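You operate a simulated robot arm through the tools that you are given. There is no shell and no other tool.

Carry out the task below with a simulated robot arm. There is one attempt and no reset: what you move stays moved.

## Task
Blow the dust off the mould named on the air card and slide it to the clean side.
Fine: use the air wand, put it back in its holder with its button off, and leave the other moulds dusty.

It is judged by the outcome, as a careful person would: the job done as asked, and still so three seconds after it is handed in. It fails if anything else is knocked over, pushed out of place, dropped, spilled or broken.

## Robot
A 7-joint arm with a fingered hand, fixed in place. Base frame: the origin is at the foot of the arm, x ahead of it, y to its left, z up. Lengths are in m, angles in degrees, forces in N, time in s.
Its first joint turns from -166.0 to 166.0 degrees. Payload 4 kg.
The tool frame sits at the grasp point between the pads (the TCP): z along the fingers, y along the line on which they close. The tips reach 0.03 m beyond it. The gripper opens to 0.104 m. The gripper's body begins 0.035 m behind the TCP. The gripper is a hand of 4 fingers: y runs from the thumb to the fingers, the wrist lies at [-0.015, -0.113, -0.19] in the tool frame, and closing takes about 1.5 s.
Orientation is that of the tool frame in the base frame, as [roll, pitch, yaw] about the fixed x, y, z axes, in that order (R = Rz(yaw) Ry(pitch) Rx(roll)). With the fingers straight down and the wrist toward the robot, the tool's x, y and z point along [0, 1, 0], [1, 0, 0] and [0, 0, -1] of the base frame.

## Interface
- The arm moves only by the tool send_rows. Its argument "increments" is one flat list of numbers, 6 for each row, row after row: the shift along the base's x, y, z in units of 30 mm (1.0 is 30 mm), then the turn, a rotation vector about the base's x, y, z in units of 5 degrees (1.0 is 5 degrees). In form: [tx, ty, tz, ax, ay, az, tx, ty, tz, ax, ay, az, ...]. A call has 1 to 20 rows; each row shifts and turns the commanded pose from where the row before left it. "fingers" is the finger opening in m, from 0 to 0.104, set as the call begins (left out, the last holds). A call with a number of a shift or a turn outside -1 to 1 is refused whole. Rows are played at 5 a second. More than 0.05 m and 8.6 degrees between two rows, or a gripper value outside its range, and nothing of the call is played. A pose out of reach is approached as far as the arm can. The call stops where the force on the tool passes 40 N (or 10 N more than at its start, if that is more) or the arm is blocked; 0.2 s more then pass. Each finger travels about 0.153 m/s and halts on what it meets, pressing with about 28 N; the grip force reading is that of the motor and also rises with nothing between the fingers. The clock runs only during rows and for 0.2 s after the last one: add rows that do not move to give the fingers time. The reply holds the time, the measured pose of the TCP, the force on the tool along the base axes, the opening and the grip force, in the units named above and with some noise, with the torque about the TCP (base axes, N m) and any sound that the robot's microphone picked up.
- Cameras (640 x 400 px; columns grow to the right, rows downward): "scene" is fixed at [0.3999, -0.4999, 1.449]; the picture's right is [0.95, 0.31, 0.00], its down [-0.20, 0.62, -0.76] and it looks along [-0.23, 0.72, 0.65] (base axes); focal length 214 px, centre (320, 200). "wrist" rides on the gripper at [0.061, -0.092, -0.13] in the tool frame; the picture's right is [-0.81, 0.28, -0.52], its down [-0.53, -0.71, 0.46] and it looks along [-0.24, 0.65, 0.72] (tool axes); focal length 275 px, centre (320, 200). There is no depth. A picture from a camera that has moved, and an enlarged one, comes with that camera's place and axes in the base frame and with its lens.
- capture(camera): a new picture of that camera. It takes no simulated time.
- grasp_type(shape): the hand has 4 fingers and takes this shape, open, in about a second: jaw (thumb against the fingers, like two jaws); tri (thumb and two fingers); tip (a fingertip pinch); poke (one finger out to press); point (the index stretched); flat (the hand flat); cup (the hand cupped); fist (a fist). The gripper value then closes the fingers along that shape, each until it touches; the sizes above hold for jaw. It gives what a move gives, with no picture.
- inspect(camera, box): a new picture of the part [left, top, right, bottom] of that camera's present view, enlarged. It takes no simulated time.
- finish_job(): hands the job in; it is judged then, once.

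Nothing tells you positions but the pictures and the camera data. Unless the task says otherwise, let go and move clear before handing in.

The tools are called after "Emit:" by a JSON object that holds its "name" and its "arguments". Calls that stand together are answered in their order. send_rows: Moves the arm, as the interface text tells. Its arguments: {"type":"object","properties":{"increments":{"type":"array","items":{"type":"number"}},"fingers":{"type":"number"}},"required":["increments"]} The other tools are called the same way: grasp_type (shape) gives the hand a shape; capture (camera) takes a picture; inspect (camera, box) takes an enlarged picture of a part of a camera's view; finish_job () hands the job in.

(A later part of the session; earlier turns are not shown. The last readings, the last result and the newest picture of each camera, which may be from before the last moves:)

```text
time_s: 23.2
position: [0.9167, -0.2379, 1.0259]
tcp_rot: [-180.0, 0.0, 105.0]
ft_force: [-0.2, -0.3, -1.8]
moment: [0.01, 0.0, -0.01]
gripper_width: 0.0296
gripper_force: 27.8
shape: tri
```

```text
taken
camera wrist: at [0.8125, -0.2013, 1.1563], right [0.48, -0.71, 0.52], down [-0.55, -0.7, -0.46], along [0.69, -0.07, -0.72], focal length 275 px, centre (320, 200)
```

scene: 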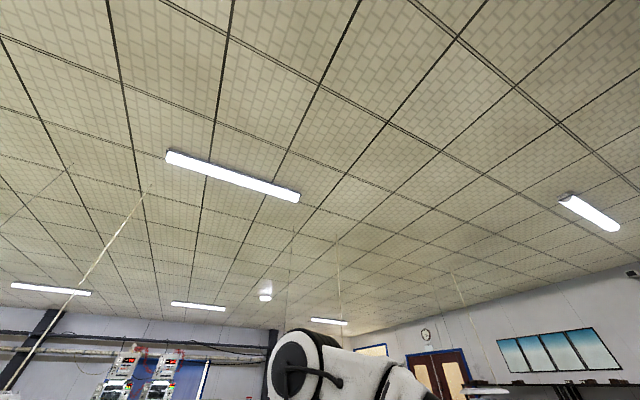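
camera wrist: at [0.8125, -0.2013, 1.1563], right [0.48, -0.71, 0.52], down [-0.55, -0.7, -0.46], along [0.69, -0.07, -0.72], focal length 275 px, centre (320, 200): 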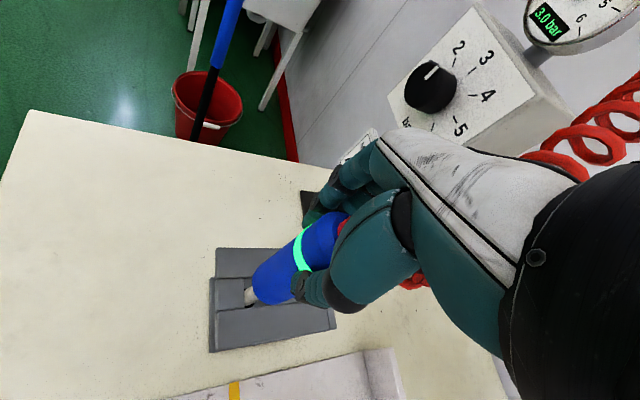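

The wand came up with the hand, nozzle visible, about 2 N of weight. I'll lift until the nozzle is clear of the shelf.

Emit:
{"name": "send_rows", "arguments": {"increments": [0, 0, 0.6, 0, 0, 0, 0, 0, 0.6, 0, 0, 0, 0, 0, 0.6, 0, 0, 0, 0, 0, 0.6, 0, 0, 0, 0, 0, 0.6, 0, 0, 0, 0, 0, 0, 0, 0, 0]}}

Emit:
{"name": "capture", "arguments": {"camera": "wrist"}}

Emit:
{"name": "inspect", "arguments": {"camera": "wrist", "box": [170, 200, 370, 400]}}

```text
time_s: 24.6
position: [0.9153, -0.2366, 1.1159]
tcp_rot: [180.0, 0.0, 105.0]
ft_force: [-0.2, -0.3, -2.3]
moment: [0.0, 0.04, 0.01]
gripper_width: 0.0293
gripper_force: 28.2
shape: tri
```

```text
taken
camera wrist: at [0.8116, -0.2009, 1.2461], right [0.48, -0.71, 0.52], down [-0.55, -0.7, -0.46], along [0.69, -0.07, -0.72], focal length 275 px, centre (320, 200)
```

wrist: 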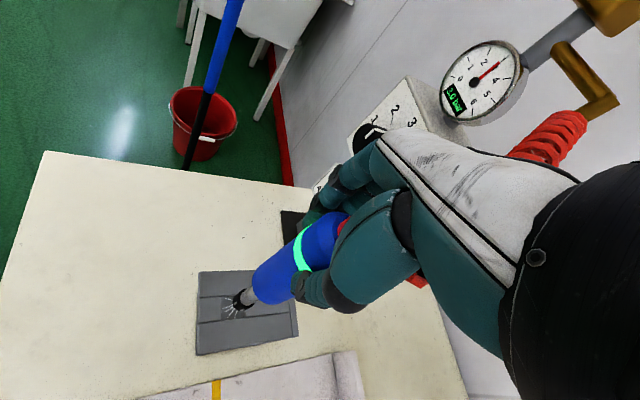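

```text
2.00 times, centred on (270, 300) of wrist
camera zoom: at [0.8116, -0.2009, 1.2461], right [0.48, -0.71, 0.52], down [-0.55, -0.7, -0.46], along [0.69, -0.07, -0.72], focal length 551 px, centre (420, 0)
```

zoom: 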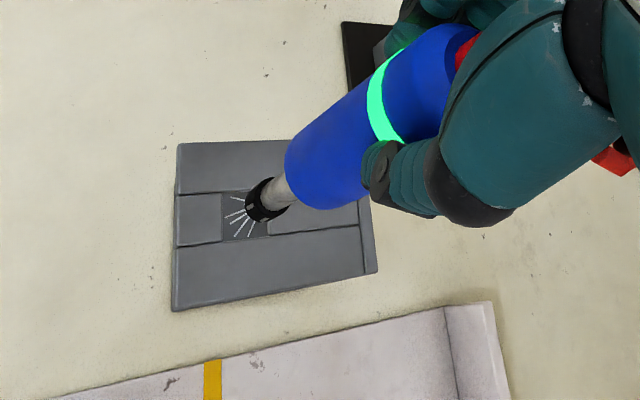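

The nozzle is clear of the holder and the jet is visible. I'll raise a bit more and carry the wand over mould 95, staying away from the others.

Emit:
{"name": "send_rows", "arguments": {"increments": [0, 0, 0.7, 0, 0, 0, -0.7, -0.2, 0, 0, 0, 0, -0.7, -0.2, 0, 0, 0, 0, -0.7, -0.2, 0, 0, 0, 0, -0.7, -0.2, 0, 0, 0, 0, -0.7, -0.2, 0, 0, 0, 0, -0.7, -0.2, 0, 0, 0, 0, -0.7, -0.2, 0, 0, 0, 0, 0, 0, 0, 0, 0, 0]}}

Emit:
{"name": "capture", "arguments": {"camera": "wrist"}}

Emit:
{"name": "inspect", "arguments": {"camera": "wrist", "box": [140, 230, 310, 400]}}

```text
time_s: 26.6
position: [0.7674, -0.28, 1.1348]
tcp_rot: [-179.9, 0.0, 105.0]
ft_force: [0.3, 0.2, -1.4]
moment: [-0.02, 0.01, 0.0]
gripper_width: 0.0292
gripper_force: 28.0
shape: tri
```

```text
taken
camera wrist: at [0.6641, -0.2441, 1.2659], right [0.48, -0.71, 0.52], down [-0.55, -0.7, -0.46], along [0.69, -0.07, -0.72], focal length 275 px, centre (320, 200)
```

wrist: 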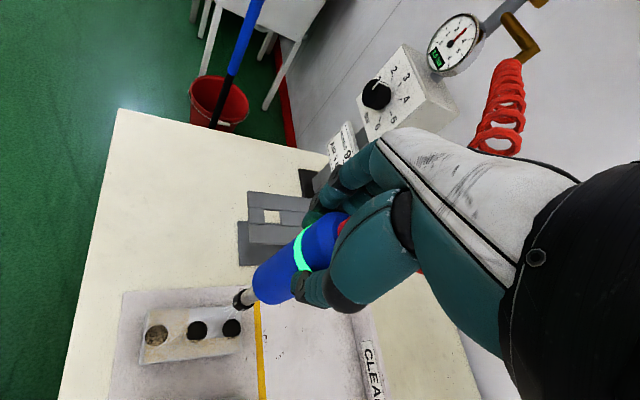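

```text
2.35 times, centred on (225, 315) of wrist
camera zoom: at [0.6641, -0.2441, 1.2659], right [0.48, -0.71, 0.52], down [-0.55, -0.7, -0.46], along [0.69, -0.07, -0.72], focal length 648 px, centre (544, -71)
```

zoom: 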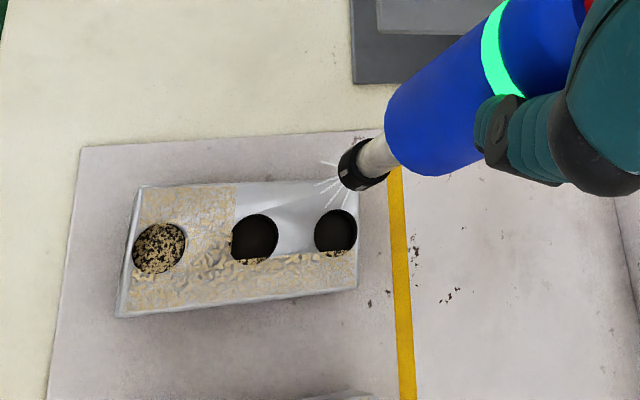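

The jet already clears the cells beneath it, two cavities so far. To keep the jet narrow I'll lower about 6 cm, centre on the mould and sweep along it towards the label end, away from mould 65.

Emit:
{"name": "send_rows", "arguments": {"increments": [-0.2, -0.17, -0.7, 0, 0, 0, -0.2, -0.17, -0.7, 0, 0, 0, 0, 0, -0.5, 0, 0, 0, 0, 0, 0, 0, 0, 0, -0.25, 0.29, 0, 0, 0, 0, -0.25, 0.29, 0, 0, 0, 0, -0.25, 0.29, 0, 0, 0, 0, -0.25, 0.29, 0, 0, 0, 0, -0.25, 0.29, 0, 0, 0, 0, -0.25, 0.29, 0, 0, 0, 0, 0, 0, 0, 0, 0, 0]}}

Emit:
{"name": "capture", "arguments": {"camera": "wrist"}}

Emit:
{"name": "inspect", "arguments": {"camera": "wrist", "box": [140, 230, 310, 400]}}

```text
time_s: 29.0
position: [0.7119, -0.2371, 1.0804]
tcp_rot: [-180.0, 0.0, 105.0]
ft_force: [0.8, 0.0, -2.1]
moment: [-0.02, 0.01, 0.0]
gripper_width: 0.0293
gripper_force: 28.0
shape: tri
```

```text
taken
camera wrist: at [0.6082, -0.2015, 1.2105], right [0.48, -0.71, 0.52], down [-0.55, -0.7, -0.46], along [0.69, -0.07, -0.72], focal length 275 px, centre (320, 200)
```

wrist: 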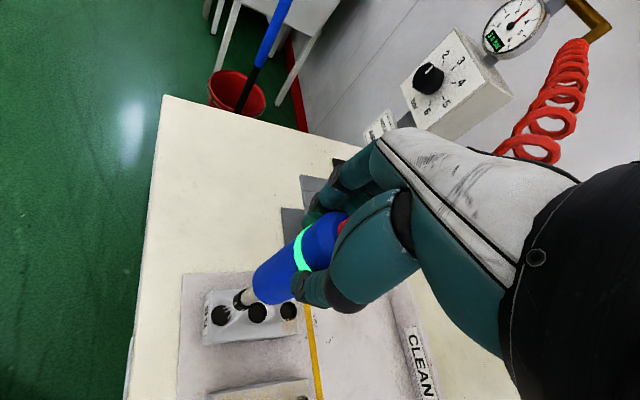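

```text
2.35 times, centred on (225, 315) of wrist
camera zoom: at [0.6082, -0.2015, 1.2105], right [0.48, -0.71, 0.52], down [-0.55, -0.7, -0.46], along [0.69, -0.07, -0.72], focal length 648 px, centre (544, -71)
```

zoom: 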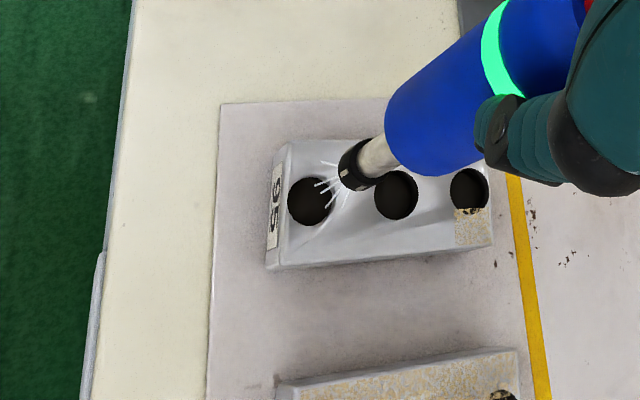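

Nearly all of mould 95 is clean; only the corner near the yellow line on the mould-65 side is left, and mould 65 is still dusty. I'll sweep back to that corner, slightly lower.

Emit:
{"name": "send_rows", "arguments": {"increments": [0.33, -0.44, -0.05, 0, 0, 0, 0.33, -0.44, -0.05, 0, 0, 0, 0.33, -0.44, -0.05, 0, 0, 0, 0.33, -0.44, -0.05, 0, 0, 0, 0.33, -0.44, -0.05, 0, 0, 0, 0.33, -0.44, -0.05, 0, 0, 0, 0, 0, 0, 0, 0, 0]}}

Emit:
{"name": "inspect", "arguments": {"camera": "wrist", "box": [100, 230, 310, 400]}}

```text
time_s: 30.6
position: [0.7719, -0.3165, 1.0699]
tcp_rot: [-180.0, 0.0, 105.0]
ft_force: [0.1, -0.8, -1.7]
moment: [-0.02, 0.02, 0.03]
gripper_width: 0.0294
gripper_force: 27.7
shape: tri
```

```text
2.35 times, centred on (205, 315) of wrist
camera zoom: at [0.6681, -0.2812, 1.201], right [0.48, -0.71, 0.52], down [-0.55, -0.7, -0.46], along [0.69, -0.07, -0.72], focal length 648 px, centre (591, -71)
```

zoom: 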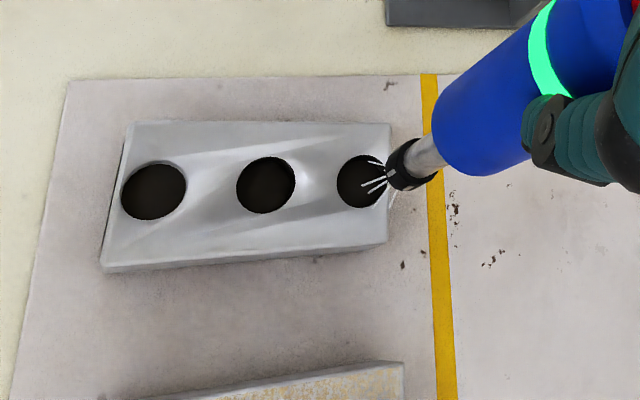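

Mould 95 looks completely clean and mould 65 is untouched. I'll raise and take the wand back above the holder, reversing the exact displacements.

Emit:
{"name": "send_rows", "arguments": {"increments": [0.2, 0.33, 0.8, 0, 0, 0, 0.6, 0.33, 0.7, 0, 0, 0, 0.6, 0.33, 0.7, 0, 0, 0, 0.6, 0.33, 0, 0, 0, 0, 0.6, 0.33, 0, 0, 0, 0, 0.6, 0.33, 0, 0, 0, 0, 0.6, 0.33, 0, 0, 0, 0, 0.6, 0.33, 0, 0, 0, 0, 0.42, 0, 0, 0, 0, 0, 0, 0, 0, 0, 0, 0, 0, 0, 0, 0, 0, 0]}}

Emit:
{"name": "capture", "arguments": {"camera": "wrist"}}

Emit:
{"name": "inspect", "arguments": {"camera": "wrist", "box": [170, 200, 370, 400]}}

```text
time_s: 33.0
position: [0.9144, -0.236, 1.1365]
tcp_rot: [-180.0, 0.0, 105.0]
ft_force: [0.2, 0.1, -1.8]
moment: [-0.01, 0.01, 0.03]
gripper_width: 0.0293
gripper_force: 27.4
shape: tri
```

```text
taken
camera wrist: at [0.8111, -0.2011, 1.2668], right [0.48, -0.71, 0.52], down [-0.55, -0.7, -0.46], along [0.69, -0.07, -0.72], focal length 275 px, centre (320, 200)
```

wrist: 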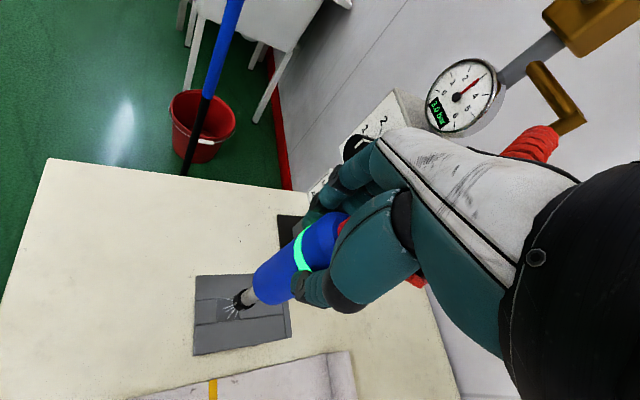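

```text
2.00 times, centred on (270, 300) of wrist
camera zoom: at [0.8111, -0.2011, 1.2668], right [0.48, -0.71, 0.52], down [-0.55, -0.7, -0.46], along [0.69, -0.07, -0.72], focal length 551 px, centre (420, 0)
```

zoom: 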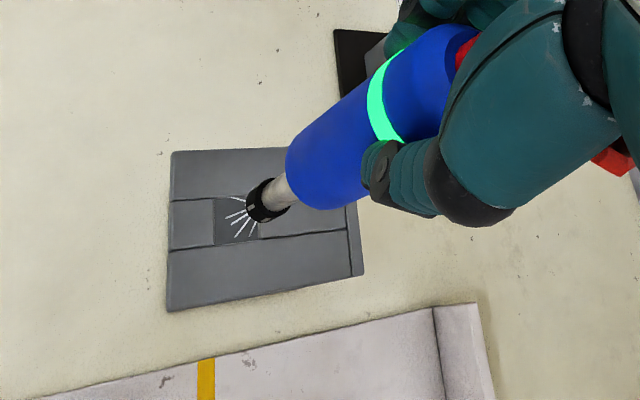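

Back above the holder. I'll lower to just above the hole and confirm the nozzle is centred.

Emit:
{"name": "send_rows", "arguments": {"increments": [0, 0, -0.7, 0, 0, 0, 0, 0, -0.7, 0, 0, 0, 0, 0, -0.1, 0, 0, 0, 0, 0, 0, 0, 0, 0]}}

Emit:
{"name": "inspect", "arguments": {"camera": "wrist", "box": [190, 230, 320, 360]}}

```text
time_s: 34.0
position: [0.9159, -0.2364, 1.0909]
tcp_rot: [-179.9, 0.0, 105.0]
ft_force: [0.5, -0.2, -1.7]
moment: [0.0, 0.01, 0.02]
gripper_width: 0.0292
gripper_force: 28.3
shape: tri
```

```text
3.08 times, centred on (255, 295) of wrist
camera zoom: at [0.8116, -0.2016, 1.2215], right [0.48, -0.71, 0.52], down [-0.55, -0.7, -0.46], along [0.69, -0.07, -0.72], focal length 847 px, centre (520, -92)
```

zoom: 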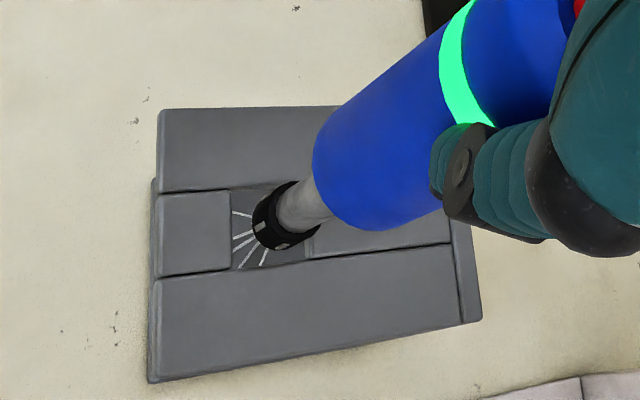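

The nozzle is centred in the square hole. I'll continue down to the original seat.

Emit:
{"name": "send_rows", "arguments": {"increments": [0, 0, -0.4, 0, 0, 0, 0, 0, -0.4, 0, 0, 0, 0, 0, -0.4, 0, 0, 0, 0, 0, -0.4, 0, 0, 0, 0, 0, -0.4, 0, 0, 0, 0, 0, -0.4, 0, 0, 0, 0, 0, -0.4, 0, 0, 0, 0, 0, -0.25, 0, 0, 0, 0, 0, 0, 0, 0, 0]}}

Emit:
{"name": "inspect", "arguments": {"camera": "wrist", "box": [220, 150, 420, 350]}}

```text
time_s: 36.0
position: [0.9162, -0.2355, 1.0015]
tcp_rot: [180.0, 0.0, 105.1]
ft_force: [-0.3, -0.2, -1.5]
moment: [0.0, 0.01, -0.01]
gripper_width: 0.0293
gripper_force: 28.4
shape: tri
```

```text
2.00 times, centred on (320, 250) of wrist
camera zoom: at [0.8121, -0.2011, 1.1312], right [0.48, -0.71, 0.52], down [-0.55, -0.7, -0.46], along [0.69, -0.07, -0.72], focal length 551 px, centre (320, 100)
```

zoom: 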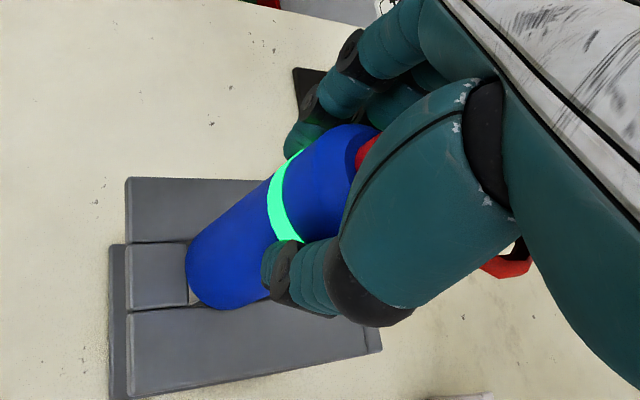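

About 5 mm remain. I'll lower the rest gently until the shelf takes the weight.

Emit:
{"name": "send_rows", "arguments": {"increments": [0, 0, -0.1, 0, 0, 0, 0, 0, -0.07, 0, 0, 0, 0, 0, 0, 0, 0, 0]}}

Emit:
{"name": "send_rows", "arguments": {"increments": [0, 0, -0.03, 0, 0, 0, 0, 0, 0, 0, 0, 0]}}

```text
time_s: 36.8
position: [0.9161, -0.2365, 0.996]
tcp_rot: [179.9, 0.0, 105.0]
ft_force: [-0.2, -0.4, -0.9]
moment: [0.08, 0.02, 0.05]
gripper_width: 0.0294
gripper_force: 27.7
shape: tri
```

```text
time_s: 37.4
position: [0.9166, -0.2379, 0.9957]
tcp_rot: [179.9, 0.1, 105.0]
ft_force: [1.4, -1.0, 5.0]
moment: [-0.01, -0.02, 0.02]
gripper_width: 0.0292
gripper_force: 28.4
shape: tri
```

It's seated, with the shelf carrying the load. I'll open the hand and rise straight up.

Emit:
{"name": "send_rows", "arguments": {"increments": [0, 0, 0, 0, 0, 0, 0, 0, 0, 0, 0, 0, 0, 0, 0, 0, 0, 0, 0, 0, 0, 0, 0, 0, 0, 0, 0, 0, 0, 0, 0, 0, 0, 0, 0, 0, 0, 0, 0, 0, 0, 0], "fingers": 0.104}}

Emit:
{"name": "send_rows", "arguments": {"increments": [0, 0, 0.3, 0, 0, 0, 0, 0, 0.7, 0, 0, 0, 0, 0, 1, 0, 0, 0, 0, 0, 1, 0, 0, 0, 0, 0, 1, 0, 0, 0, 0, 0, 1, 0, 0, 0, 0, 0, 0, 0, 0, 0]}}

Emit:
{"name": "capture", "arguments": {"camera": "wrist"}}

Emit:
{"name": "inspect", "arguments": {"camera": "wrist", "box": [170, 200, 370, 400]}}

```text
time_s: 39.0
position: [0.9166, -0.2374, 0.9948]
tcp_rot: [-180.0, 0.1, 105.0]
ft_force: [1.4, -1.1, 5.9]
moment: [-0.08, -0.05, 0.02]
gripper_width: 0.1037
gripper_force: 0.0
shape: tri
```

```text
time_s: 40.6
position: [0.9176, -0.2378, 1.1448]
tcp_rot: [-180.0, -0.1, 105.0]
ft_force: [0.2, -0.2, 0.0]
moment: [-0.01, 0.0, 0.01]
gripper_width: 0.1041
gripper_force: 0.1
shape: tri
```

```text
taken
camera wrist: at [0.8125, -0.2018, 1.2758], right [0.48, -0.71, 0.52], down [-0.55, -0.7, -0.46], along [0.69, -0.07, -0.72], focal length 275 px, centre (320, 200)
```

wrist: 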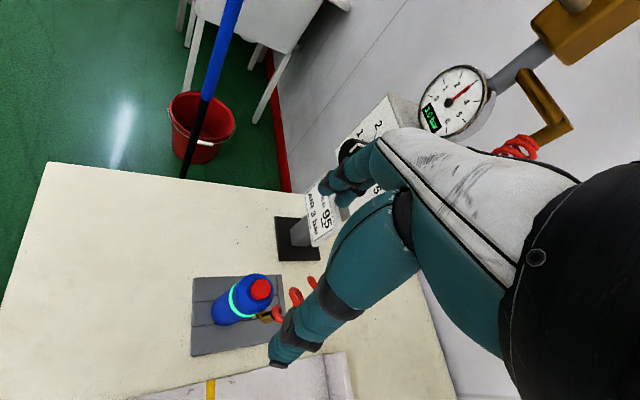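

```text
2.00 times, centred on (270, 300) of wrist
camera zoom: at [0.8125, -0.2018, 1.2758], right [0.48, -0.71, 0.52], down [-0.55, -0.7, -0.46], along [0.69, -0.07, -0.72], focal length 551 px, centre (420, 0)
```

zoom: 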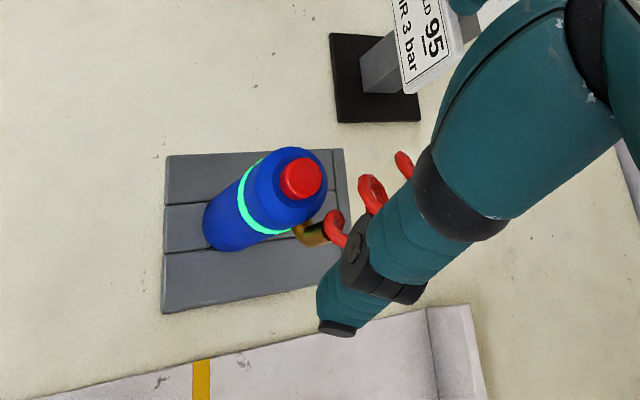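

The wand stands in its holder again, still on. I'll go back to poke and the same pressing pose to switch it off.

Emit:
{"name": "grasp_type", "arguments": {"shape": "poke"}}

Emit:
{"name": "send_rows", "arguments": {"increments": [-0.05, -0.07, 0, 0, 0, -1, -0.05, -0.07, 0, 0, 0, -1, -0.03, -0.06, 0, 0, 0, -1, 0, 0, -0.9, 0, 0, 0, 0, 0, -0.9, 0, 0, 0, 0, 0, -0.7, 0, 0, 0, 0, 0, -0.3, 0, 0, 0, 0, 0, 0, 0, 0, 0]}}

Emit:
{"name": "inspect", "arguments": {"camera": "wrist", "box": [240, 200, 350, 310]}}

```text
time_s: 41.5
position: [0.9163, -0.2385, 1.1455]
tcp_rot: [180.0, 0.0, 105.0]
ft_force: [-0.6, -0.1, -0.3]
moment: [-0.03, 0.02, 0.0]
gripper_width: 0.0001
gripper_force: 0.1
shape: poke
```

```text
time_s: 43.3
position: [0.9133, -0.2429, 1.0588]
tcp_rot: [-179.9, 0.0, 90.0]
ft_force: [-0.5, 0.6, 0.0]
moment: [-0.02, 0.0, 0.0]
gripper_width: 0.0001
gripper_force: 0.0
shape: poke
```

```text
3.64 times, centred on (295, 255) of wrist
camera zoom: at [0.8215, -0.1819, 1.1898], right [0.28, -0.81, 0.52], down [-0.71, -0.53, -0.46], along [0.64, -0.24, -0.72], focal length 1001 px, centre (411, 0)
```

zoom: 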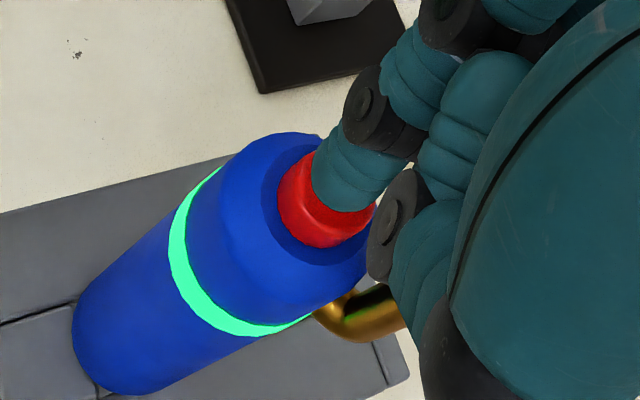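

The finger is over the button as before. I'll lower in small steps until the click.

Emit:
{"name": "send_rows", "arguments": {"increments": [0, 0, -0.2, 0, 0, 0, 0, 0, -0.15, 0, 0, 0, 0, 0, 0, 0, 0, 0]}}

Emit:
{"name": "send_rows", "arguments": {"increments": [0, 0, -0.1, 0, 0, 0, 0, 0, 0, 0, 0, 0]}}

Emit:
{"name": "inspect", "arguments": {"camera": "wrist", "box": [240, 200, 350, 310]}}

```text
time_s: 44.1
position: [0.9114, -0.2433, 1.0504]
tcp_rot: [180.0, -0.1, 90.1]
ft_force: [-0.5, 0.6, -0.4]
moment: [0.04, -0.01, 0.0]
gripper_width: 0.0001
gripper_force: 0.1
shape: poke
```

```text
time_s: 44.7
position: [0.9118, -0.2421, 1.0461]
tcp_rot: [180.0, 0.0, 90.1]
ft_force: [-0.2, 0.3, 1.0]
moment: [0.01, -0.02, -0.02]
gripper_width: 0.0001
gripper_force: 0.0
shape: poke
```

```text
3.64 times, centred on (295, 255) of wrist
camera zoom: at [0.8212, -0.1815, 1.1775], right [0.28, -0.81, 0.52], down [-0.71, -0.53, -0.46], along [0.65, -0.24, -0.72], focal length 1001 px, centre (411, 0)
```

zoom: 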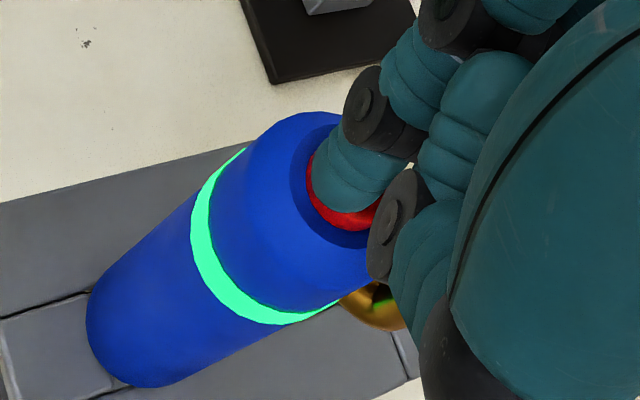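

Not clicked yet; I'll go 1.5 mm at a time.

Emit:
{"name": "send_rows", "arguments": {"increments": [0, 0, -0.06, 0, 0, 0, 0, 0, 0, 0, 0, 0]}}

Emit:
{"name": "inspect", "arguments": {"camera": "wrist", "box": [240, 200, 350, 310]}}

```text
time_s: 45.3
position: [0.9116, -0.2433, 1.045]
tcp_rot: [180.0, 0.0, 90.1]
ft_force: [0.3, -0.7, 1.7]
moment: [0.02, -0.03, 0.0]
gripper_width: 0.0
gripper_force: 0.0
shape: poke
heard: click
```

```text
3.64 times, centred on (295, 255) of wrist
camera zoom: at [0.8208, -0.1816, 1.1758], right [0.28, -0.81, 0.52], down [-0.71, -0.53, -0.46], along [0.65, -0.24, -0.72], focal length 1001 px, centre (411, 0)
```

zoom: 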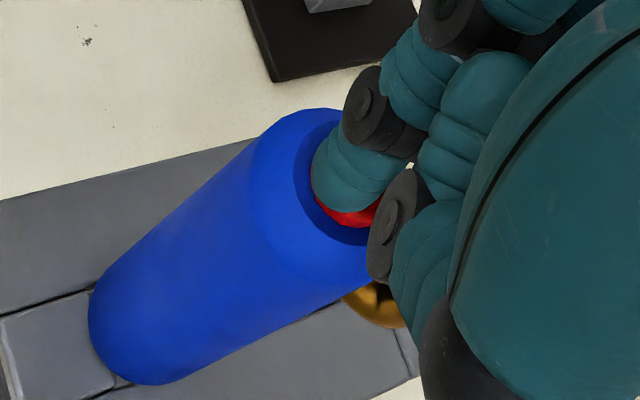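

The ring is dark, so the wand is off and back in its holder. I'll rise, switch to jaw, and turn so the row of fingers faces along the mould; then I'll look at mould 95 from behind its label end.

Emit:
{"name": "send_rows", "arguments": {"increments": [0, 0, 0.3, 0, 0, 0, 0, 0, 1, 0, 0, 0, 0, 0, 1, 0, 0, 0, 0, 0, 1, 0, 0, 0, -0.9, 0.2, 0, 0, 0, -1, -0.9, 0.2, 0, 0, 0, -1, -0.9, 0.2, 0, 0, 0, -1, -0.9, 0.2, 0, 0, 0, -1, -0.9, 0.2, 0, 0, 0, -1, -0.9, 0.2, 0, 0, 0, -1, -0.9, 0.2, 0, 0, 0, -1, -0.9, 0.2, 0, 0, 0, -1, -0.9, 0.2, 0, 0, 0, -1, 0, 0, 0, 0, 0, -0.8, 0, 0, 0, 0, 0, 0]}}

Emit:
{"name": "grasp_type", "arguments": {"shape": "jaw"}}

Emit:
{"name": "send_rows", "arguments": {"increments": [0, 0, 0, 0, 0, 0, 0, 0, 0, 0, 0, 0, 0, 0, 0, 0, 0, 0, 0, 0, 0, 0, 0, 0], "fingers": 0.05}}

Emit:
{"name": "capture", "arguments": {"camera": "wrist"}}

```text
time_s: 48.5
position: [0.6699, -0.1877, 1.1427]
tcp_rot: [179.9, 0.0, 41.1]
ft_force: [0.1, 0.8, -0.1]
moment: [-0.03, -0.03, 0.01]
gripper_width: 0.0
gripper_force: 0.1
shape: poke
```

```text
time_s: 49.4
position: [0.6704, -0.1883, 1.1444]
tcp_rot: [180.0, 0.0, 41.0]
ft_force: [0.3, -0.7, 0.3]
moment: [0.03, 0.0, -0.01]
gripper_width: 0.1039
gripper_force: 0.1
shape: jaw
```

```text
time_s: 50.4
position: [0.6692, -0.1878, 1.1445]
tcp_rot: [180.0, 0.0, 41.0]
ft_force: [-0.7, 0.2, 0.2]
moment: [-0.01, 0.0, 0.02]
gripper_width: 0.0505
gripper_force: 0.2
shape: jaw
```

```text
taken
camera wrist: at [0.6556, -0.0779, 1.2743], right [-0.43, -0.74, 0.52], down [-0.87, 0.19, -0.46], along [0.24, -0.65, -0.72], focal length 275 px, centre (320, 200)
```

wrist: 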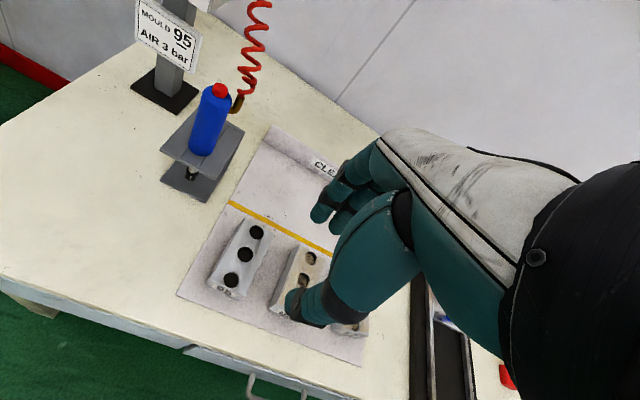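

Emit:
{"name": "inspect", "arguments": {"camera": "wrist", "box": [165, 180, 345, 360]}}

Emit:
{"name": "inspect", "arguments": {"camera": "wrist", "box": [150, 60, 350, 240]}}

```text
2.22 times, centred on (255, 270) of wrist
camera zoom: at [0.6556, -0.0779, 1.2743], right [-0.43, -0.74, 0.52], down [-0.87, 0.19, -0.46], along [0.24, -0.65, -0.72], focal length 612 px, centre (464, 44)
```

zoom: 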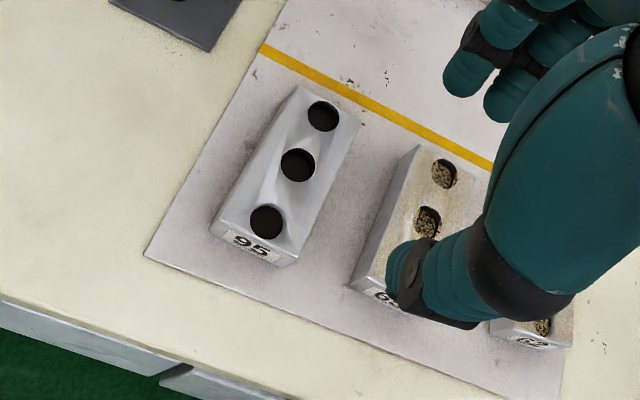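

```text
2.22 times, centred on (250, 150) of wrist
camera zoom: at [0.6556, -0.0779, 1.2743], right [-0.43, -0.74, 0.52], down [-0.87, 0.19, -0.46], along [0.24, -0.65, -0.72], focal length 612 px, centre (476, 311)
```

zoom: 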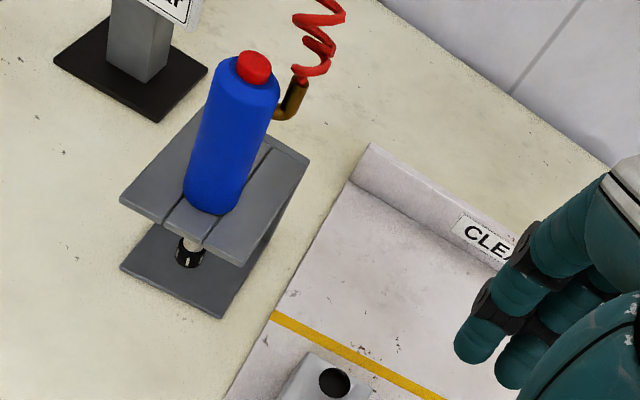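

The wand is off and properly seated, and moulds 65 and 62 are still dusty. Mould 95's label face is centred near (0.705, -0.228) with its axis along (0.66, -0.75), and it needs about 0.196 m of travel to lie past the yellow line without reaching the fence. I'll lower the hand behind the label end.

Emit:
{"name": "send_rows", "arguments": {"increments": [0.07, 0.2, -0.9, 0, 0, 0, 0.06, 0.2, -0.9, 0, 0, 0, 0, 0, -0.9, 0, 0, 0, 0, 0, -0.9, 0, 0, 0, 0, 0, -0.9, 0, 0, 0, 0, 0, -0.9, 0, 0, 0, 0, 0, -0.9, 0, 0, 0, 0, 0, -0.9, 0, 0, 0, 0, 0, -0.9, 0, 0, 0, 0, 0, -0.9, 0, 0, 0, 0, 0, 0, 0, 0, 0]}}

Emit:
{"name": "capture", "arguments": {"camera": "wrist"}}

Emit:
{"name": "inspect", "arguments": {"camera": "wrist", "box": [220, 120, 400, 300]}}

```text
time_s: 52.8
position: [0.6746, -0.1773, 0.8746]
tcp_rot: [-180.0, 0.1, 41.0]
ft_force: [-0.5, 0.2, 0.5]
moment: [-0.01, -0.02, -0.02]
gripper_width: 0.0502
gripper_force: 0.1
shape: jaw
```

```text
taken
camera wrist: at [0.6602, -0.0674, 1.0046], right [-0.43, -0.74, 0.52], down [-0.87, 0.19, -0.46], along [0.24, -0.65, -0.72], focal length 275 px, centre (320, 200)
```

wrist: 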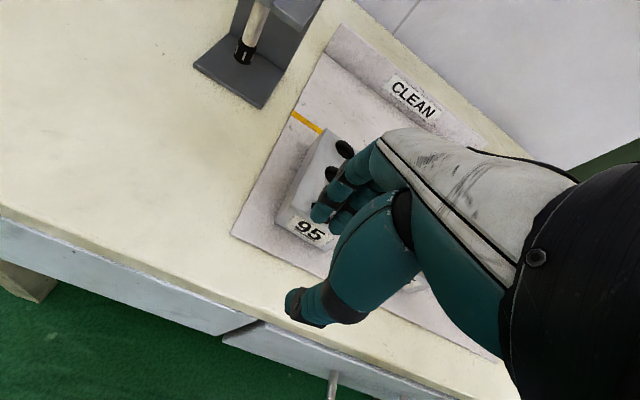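

```text
2.22 times, centred on (310, 210) of wrist
camera zoom: at [0.6602, -0.0674, 1.0046], right [-0.43, -0.74, 0.52], down [-0.87, 0.19, -0.46], along [0.24, -0.65, -0.72], focal length 612 px, centre (342, 178)
```

zoom: 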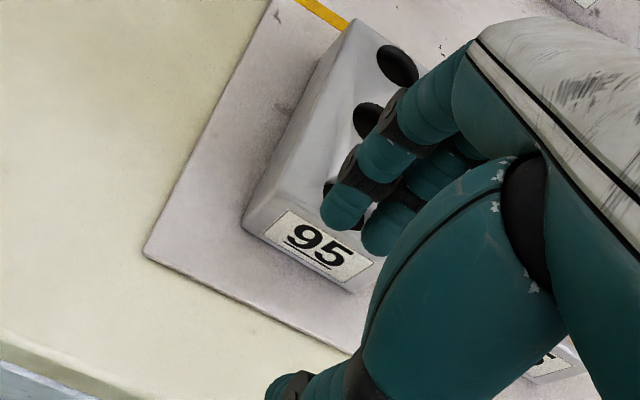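

The lateral alignment is good, but the gap to the label face is tight. I'll back off 15 mm and lower partway, then check.

Emit:
{"name": "send_rows", "arguments": {"increments": [-0.33, 0.38, 0, 0, 0, 0, 0, 0, -0.6, 0, 0, 0, 0, 0, -0.5, 0, 0, 0, 0, 0, 0, 0, 0, 0]}}

Emit:
{"name": "capture", "arguments": {"camera": "wrist"}}

Emit:
{"name": "inspect", "arguments": {"camera": "wrist", "box": [220, 120, 400, 300]}}

```text
time_s: 53.8
position: [0.6651, -0.1656, 0.8414]
tcp_rot: [-179.9, 0.0, 41.0]
ft_force: [-0.1, -0.8, 0.1]
moment: [-0.02, -0.02, 0.0]
gripper_width: 0.0502
gripper_force: 0.1
shape: jaw
```

```text
taken
camera wrist: at [0.6514, -0.0556, 0.9724], right [-0.43, -0.74, 0.52], down [-0.87, 0.19, -0.45], along [0.24, -0.65, -0.72], focal length 275 px, centre (320, 200)
```

wrist: 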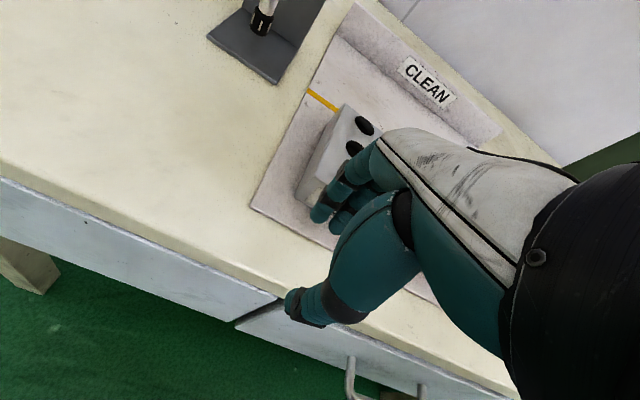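

```text
2.22 times, centred on (310, 210) of wrist
camera zoom: at [0.6514, -0.0556, 0.9724], right [-0.43, -0.74, 0.52], down [-0.87, 0.19, -0.45], along [0.24, -0.65, -0.72], focal length 612 px, centre (342, 178)
```

zoom: 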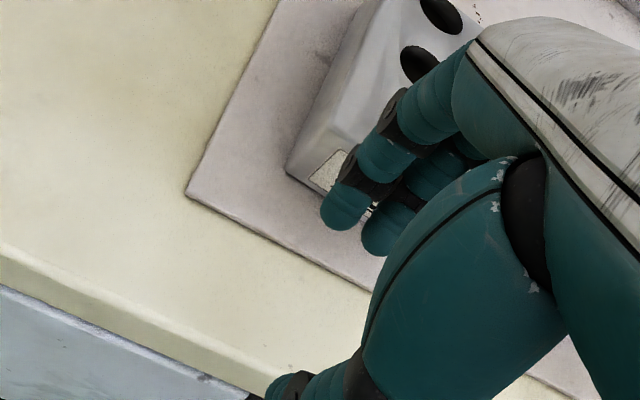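

The fingertips are now just behind the label face over the tray. I'll lower carefully towards the tray surface, watching the force.

Emit:
{"name": "send_rows", "arguments": {"increments": [0, 0, -0.2, 0, 0, 0, 0, 0, 0, 0, 0, 0]}}

Emit:
{"name": "send_rows", "arguments": {"increments": [0, 0, -0.15, 0, 0, 0, 0, 0, 0, 0, 0, 0]}}

Emit:
{"name": "send_rows", "arguments": {"increments": [0, 0, -0.1, 0, 0, 0, 0, 0, 0, 0, 0, 0]}}

Emit:
{"name": "inspect", "arguments": {"camera": "wrist", "box": [220, 120, 400, 300]}}

```text
time_s: 54.4
position: [0.6651, -0.1654, 0.8362]
tcp_rot: [-180.0, 0.0, 41.0]
ft_force: [-0.2, 0.2, 0.8]
moment: [0.0, -0.01, 0.01]
gripper_width: 0.0505
gripper_force: 0.0
shape: jaw
```

```text
time_s: 55.0
position: [0.6635, -0.1655, 0.8308]
tcp_rot: [180.0, 0.0, 41.0]
ft_force: [0.5, 0.1, 0.0]
moment: [-0.01, 0.03, -0.02]
gripper_width: 0.0502
gripper_force: 0.0
shape: jaw
```

```text
time_s: 55.6
position: [0.6643, -0.1661, 0.8276]
tcp_rot: [179.9, 0.0, 41.0]
ft_force: [-0.6, -0.1, 0.0]
moment: [0.05, -0.04, -0.03]
gripper_width: 0.0503
gripper_force: 0.0
shape: jaw
```

```text
2.22 times, centred on (310, 210) of wrist
camera zoom: at [0.6508, -0.0564, 0.9582], right [-0.43, -0.74, 0.52], down [-0.87, 0.19, -0.45], along [0.24, -0.65, -0.72], focal length 612 px, centre (342, 178)
```

zoom: 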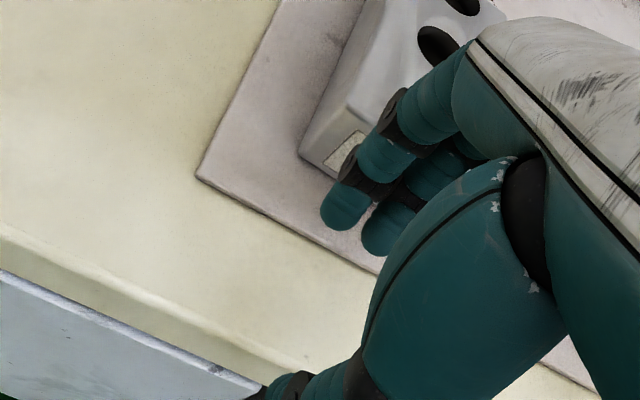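

The tips are well below the mould top with no tray contact. I'll push slowly along the mould axis and watch for first contact.

Emit:
{"name": "send_rows", "arguments": {"increments": [0.109, -0.126, -0.06, 0, 0, 0, 0.109, -0.126, 0, 0, 0, 0, 0.109, -0.126, 0, 0, 0, 0, 0.109, -0.126, 0, 0, 0, 0, 0.109, -0.126, 0, 0, 0, 0, 0, 0, 0, 0, 0, 0]}}

Emit:
{"name": "inspect", "arguments": {"camera": "wrist", "box": [220, 120, 400, 300]}}

```text
time_s: 57.0
position: [0.6793, -0.1853, 0.8266]
tcp_rot: [180.0, 0.0, 41.0]
ft_force: [-0.8, 1.3, 3.4]
moment: [-0.13, -0.08, -0.05]
gripper_width: 0.0495
gripper_force: 0.1
shape: jaw
```

```text
2.22 times, centred on (310, 210) of wrist
camera zoom: at [0.6657, -0.0751, 0.9565], right [-0.43, -0.74, 0.52], down [-0.87, 0.19, -0.46], along [0.24, -0.65, -0.72], focal length 612 px, centre (342, 178)
```

zoom: 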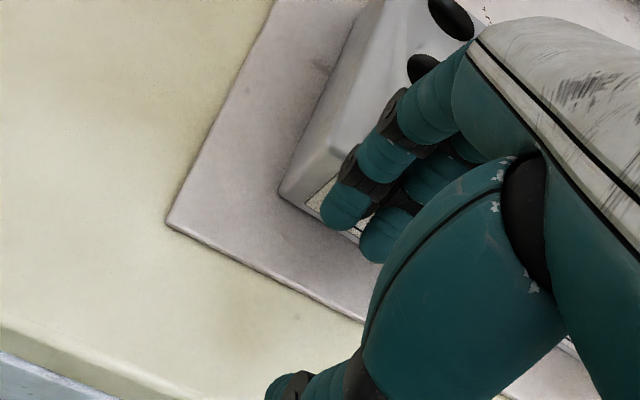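

A light 3 N upward force says the tips are brushing the tray. I'll raise 3 mm and continue pushing.

Emit:
{"name": "send_rows", "arguments": {"increments": [0, 0, 0.12, 0, 0, 0, 0.109, -0.126, 0, 0, 0, 0, 0.109, -0.126, 0, 0, 0, 0, 0.109, -0.126, 0, 0, 0, 0, 0, 0, 0, 0, 0, 0]}}

Emit:
{"name": "inspect", "arguments": {"camera": "wrist", "box": [220, 80, 440, 300]}}

```text
time_s: 58.2
position: [0.6892, -0.1963, 0.8287]
tcp_rot: [-179.9, 0.0, 40.9]
ft_force: [-2.8, 2.0, 3.1]
moment: [-0.09, 0.02, -0.05]
gripper_width: 0.0488
gripper_force: 0.1
shape: jaw
```

```text
1.82 times, centred on (330, 190) of wrist
camera zoom: at [0.6757, -0.0864, 0.9602], right [-0.43, -0.74, 0.52], down [-0.87, 0.19, -0.46], along [0.24, -0.65, -0.72], focal length 500 px, centre (302, 218)
```

zoom: 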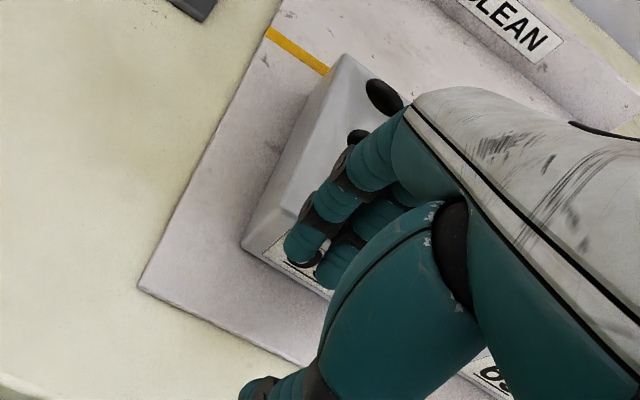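

Contact is made and mould 95 has moved about 1 cm straight along its axis, with only about 3 N of force. I'll push another 6 cm and check that it stays straight.

Emit:
{"name": "send_rows", "arguments": {"increments": [0.175, -0.2013, 0, 0, 0, 0, 0.175, -0.2013, 0, 0, 0, 0, 0.175, -0.2013, 0, 0, 0, 0, 0.175, -0.2013, 0, 0, 0, 0, 0.175, -0.2013, 0, 0, 0, 0, 0.175, -0.2013, 0, 0, 0, 0, 0.175, -0.2013, 0, 0, 0, 0, 0, 0, 0, 0, 0, 0]}}

Emit:
{"name": "capture", "arguments": {"camera": "wrist"}}

Emit:
{"name": "inspect", "arguments": {"camera": "wrist", "box": [220, 80, 440, 300]}}

```text
time_s: 60.0
position: [0.7263, -0.2377, 0.8298]
tcp_rot: [-179.9, 0.0, 41.1]
ft_force: [-2.5, 3.0, 5.5]
moment: [-0.21, -0.06, -0.01]
gripper_width: 0.0488
gripper_force: 0.0
shape: jaw
```

```text
taken
camera wrist: at [0.7126, -0.1286, 0.9601], right [-0.43, -0.74, 0.52], down [-0.87, 0.19, -0.46], along [0.24, -0.65, -0.72], focal length 275 px, centre (320, 200)
```

wrist: 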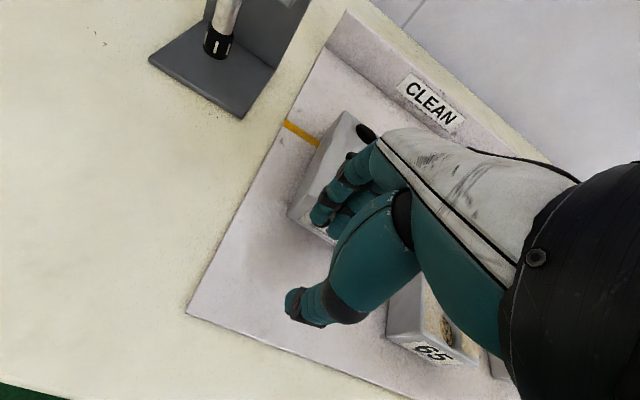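

```text
1.82 times, centred on (330, 190) of wrist
camera zoom: at [0.7126, -0.1286, 0.9601], right [-0.43, -0.74, 0.52], down [-0.87, 0.19, -0.46], along [0.24, -0.65, -0.72], focal length 500 px, centre (302, 218)
```

zoom: 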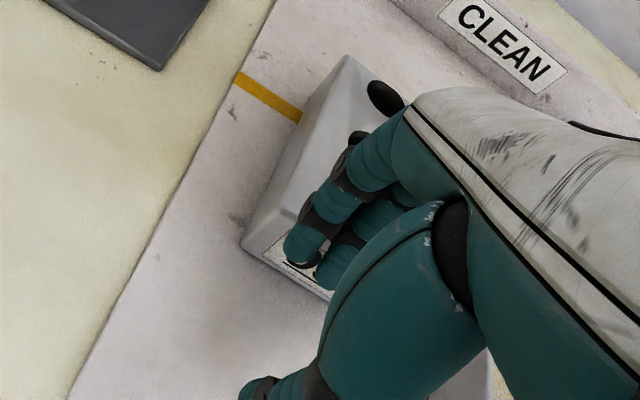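

The mould moves rigidly with the hand and stays straight. I'll push a further 7 cm.

Emit:
{"name": "send_rows", "arguments": {"increments": [0.175, -0.2013, 0, 0, 0, 0, 0.175, -0.2013, 0, 0, 0, 0, 0.175, -0.2013, 0, 0, 0, 0, 0.175, -0.2013, 0, 0, 0, 0, 0.175, -0.2013, 0, 0, 0, 0, 0.175, -0.2013, 0, 0, 0, 0, 0.175, -0.2013, 0, 0, 0, 0, 0.175, -0.2013, 0, 0, 0, 0, 0.175, -0.2013, 0, 0, 0, 0, 0, 0, 0, 0, 0, 0]}}

Emit:
{"name": "capture", "arguments": {"camera": "wrist"}}

Emit:
{"name": "inspect", "arguments": {"camera": "wrist", "box": [220, 80, 440, 300]}}

```text
time_s: 62.2
position: [0.7732, -0.292, 0.8304]
tcp_rot: [-180.0, 0.0, 41.0]
ft_force: [-2.3, 2.6, 6.7]
moment: [-0.17, -0.08, -0.01]
gripper_width: 0.0488
gripper_force: 0.1
shape: jaw
```

```text
taken
camera wrist: at [0.7589, -0.182, 0.96], right [-0.43, -0.74, 0.52], down [-0.87, 0.19, -0.46], along [0.24, -0.65, -0.72], focal length 275 px, centre (320, 200)
```

wrist: 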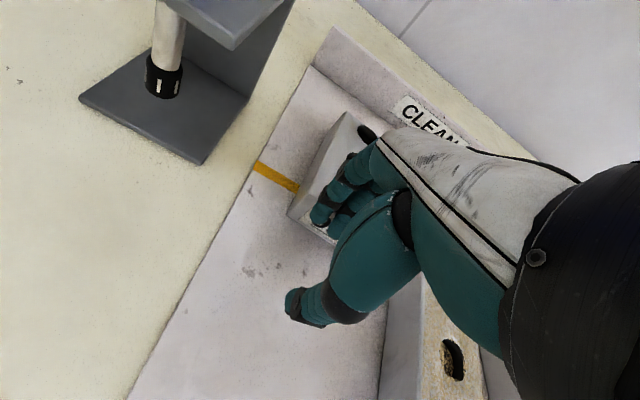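

```text
1.82 times, centred on (330, 190) of wrist
camera zoom: at [0.7589, -0.182, 0.96], right [-0.43, -0.74, 0.52], down [-0.87, 0.19, -0.46], along [0.24, -0.65, -0.72], focal length 500 px, centre (302, 218)
```

zoom: 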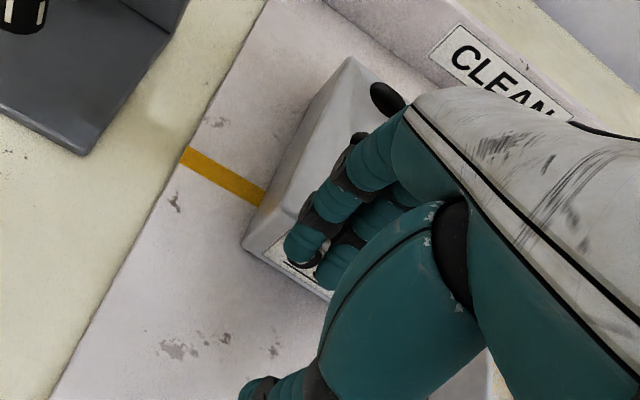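

The near end is about 3 cm short of clearing the yellow line. I'll push the final 6 cm, which leaves margin on both the line and the fence side.

Emit:
{"name": "send_rows", "arguments": {"increments": [0.175, -0.2013, 0, 0, 0, 0, 0.175, -0.2013, 0, 0, 0, 0, 0.175, -0.2013, 0, 0, 0, 0, 0.175, -0.2013, 0, 0, 0, 0, 0.175, -0.2013, 0, 0, 0, 0, 0.175, -0.2013, 0, 0, 0, 0, 0.175, -0.2013, 0, 0, 0, 0, 0, 0, 0, 0, 0, 0]}}

Emit:
{"name": "capture", "arguments": {"camera": "wrist"}}

Emit:
{"name": "inspect", "arguments": {"camera": "wrist", "box": [220, 80, 440, 300]}}

```text
time_s: 64.0
position: [0.8102, -0.334, 0.8303]
tcp_rot: [-180.0, 0.0, 41.1]
ft_force: [-2.4, 2.7, 5.4]
moment: [-0.13, -0.03, -0.06]
gripper_width: 0.0489
gripper_force: 0.0
shape: jaw
```

```text
taken
camera wrist: at [0.7951, -0.224, 0.9602], right [-0.43, -0.74, 0.52], down [-0.87, 0.19, -0.46], along [0.24, -0.65, -0.72], focal length 275 px, centre (320, 200)
```

wrist: 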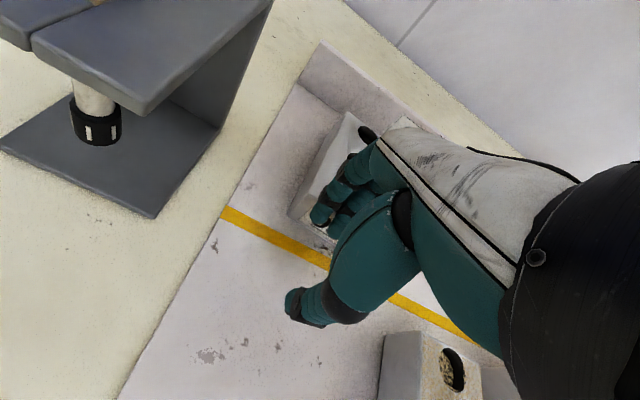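

```text
1.82 times, centred on (330, 190) of wrist
camera zoom: at [0.7951, -0.224, 0.9602], right [-0.43, -0.74, 0.52], down [-0.87, 0.19, -0.46], along [0.24, -0.65, -0.72], focal length 500 px, centre (302, 218)
```

zoom: 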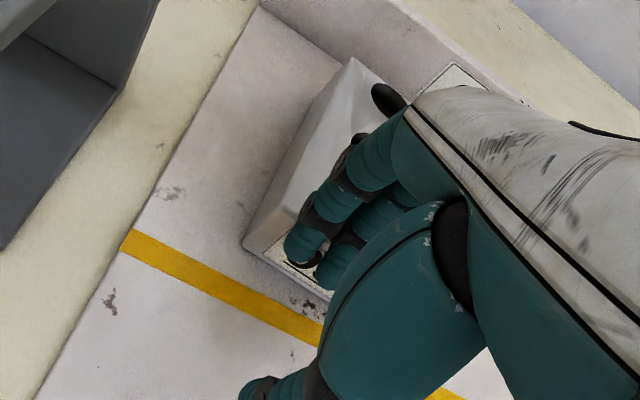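

The near end is past the line, but on the mould-65 side the gap is only about 1 cm. I'll push 6 mm more, then back off and lift.

Emit:
{"name": "send_rows", "arguments": {"increments": [0.066, -0.076, 0, 0, 0, 0, 0.066, -0.076, 0, 0, 0, 0, 0, 0, 0, 0, 0, 0]}}

Emit:
{"name": "send_rows", "arguments": {"increments": [-0.22, 0.25, 0, 0, 0, 0, -0.33, 0.38, 0, 0, 0, 0, -0.33, 0.38, 0.2, 0, 0, 0, -0.2, 0.23, 1, 0, 0, 0, 0, 0, 1, 0, 0, 0, 0, 0, 1, 0, 0, 0, 0, 0, 1, 0, 0, 0, 0, 0, 1, 0, 0, 0, 0, 0, 1, 0, 0, 0, 0, 0, 1, 0, 0, 0, 0, 0, 1, 0, 0, 0, 0, 0, 0, 0, 0, 0]}}

Emit:
{"name": "capture", "arguments": {"camera": "wrist"}}

```text
time_s: 64.8
position: [0.8138, -0.3382, 0.8303]
tcp_rot: [-179.9, 0.1, 41.1]
ft_force: [-2.1, 2.8, 5.3]
moment: [-0.13, -0.07, -0.05]
gripper_width: 0.0488
gripper_force: 0.2
shape: jaw
```

```text
time_s: 67.4
position: [0.7835, -0.3031, 1.0764]
tcp_rot: [-180.0, 0.0, 41.2]
ft_force: [0.1, 1.0, 0.1]
moment: [-0.01, 0.01, 0.01]
gripper_width: 0.0503
gripper_force: 0.0
shape: jaw
```

```text
taken
camera wrist: at [0.769, -0.1932, 1.2064], right [-0.43, -0.74, 0.52], down [-0.87, 0.19, -0.46], along [0.24, -0.65, -0.72], focal length 275 px, centre (320, 200)
```

wrist: 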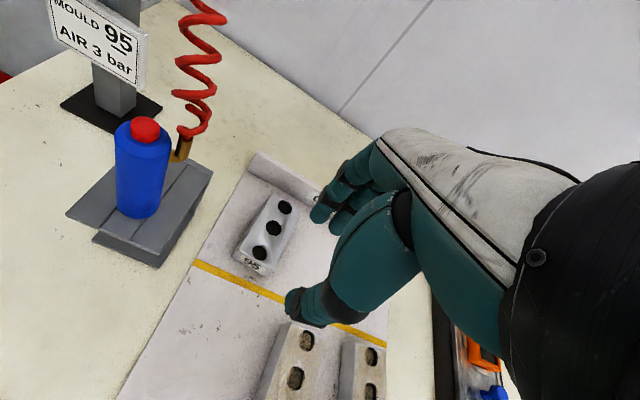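

Emit:
{"name": "inspect", "arguments": {"camera": "wrist", "box": [180, 150, 340, 310]}}

Emit:
{"name": "inspect", "arguments": {"camera": "wrist", "box": [240, 290, 400, 400]}}

Emit:
{"name": "inspect", "arguments": {"camera": "wrist", "box": [60, 100, 230, 280]}}

```text
2.50 times, centred on (260, 230) of wrist
camera zoom: at [0.769, -0.1932, 1.2064], right [-0.43, -0.74, 0.52], down [-0.87, 0.19, -0.46], along [0.24, -0.65, -0.72], focal length 688 px, centre (470, 125)
```

zoom: 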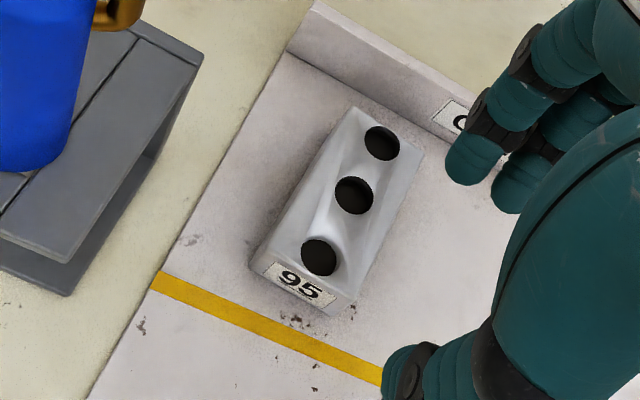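

```text
3.64 times, centred on (320, 345) of wrist
camera zoom: at [0.769, -0.1932, 1.2064], right [-0.43, -0.74, 0.52], down [-0.87, 0.19, -0.46], along [0.24, -0.65, -0.72], focal length 1001 px, centre (320, -327)
```

zoom: 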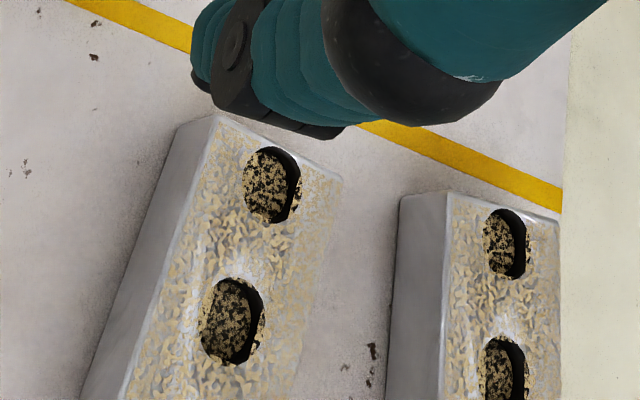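

```text
2.22 times, centred on (145, 190) of wrist
camera zoom: at [0.769, -0.1932, 1.2064], right [-0.43, -0.74, 0.52], down [-0.87, 0.19, -0.46], along [0.24, -0.65, -0.72], focal length 612 px, centre (709, 222)
```

zoom: 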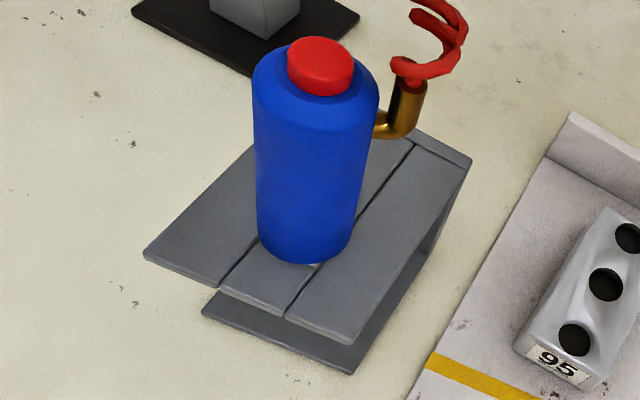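

Mould 95 is clean and fully past the yellow line without touching the fence. The wand is off in its holder, and moulds 65 and 62 are dusty and in place. I'll raise the hand clear and take a last look.

Emit:
{"name": "send_rows", "arguments": {"increments": [-0.5, 0.5, 1, 0, 0, 0, -0.5, 0.5, 1, 0, 0, 0, -0.5, 0.5, 1, 0, 0, 0, -0.5, 0.5, 1, 0, 0, 0, -0.5, 0.5, 1, 0, 0, 0, 0, 0, 0, 0, 0, 0, 0, 0, 0, 0, 0, 0]}}

Emit:
{"name": "inspect", "arguments": {"camera": "wrist", "box": [80, 60, 400, 380]}}

```text
time_s: 69.0
position: [0.7059, -0.2275, 1.2264]
tcp_rot: [180.0, 0.1, 41.0]
ft_force: [0.5, -0.2, -0.2]
moment: [0.0, -0.04, 0.0]
gripper_width: 0.05
gripper_force: 0.0
shape: jaw
```

```text
1.25 times, centred on (240, 220) of wrist
camera zoom: at [0.6923, -0.118, 1.3573], right [-0.43, -0.74, 0.52], down [-0.87, 0.19, -0.46], along [0.24, -0.65, -0.72], focal length 344 px, centre (420, 175)
```

zoom: 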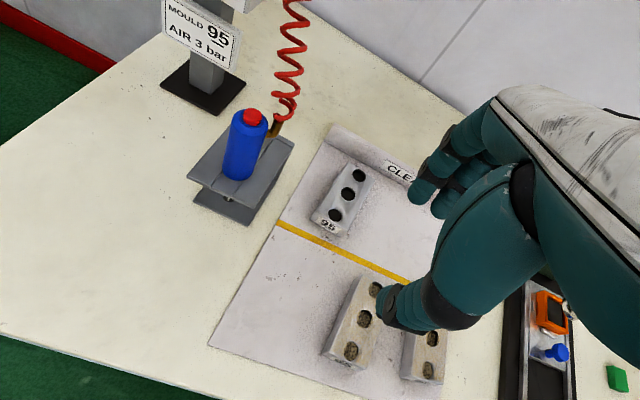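

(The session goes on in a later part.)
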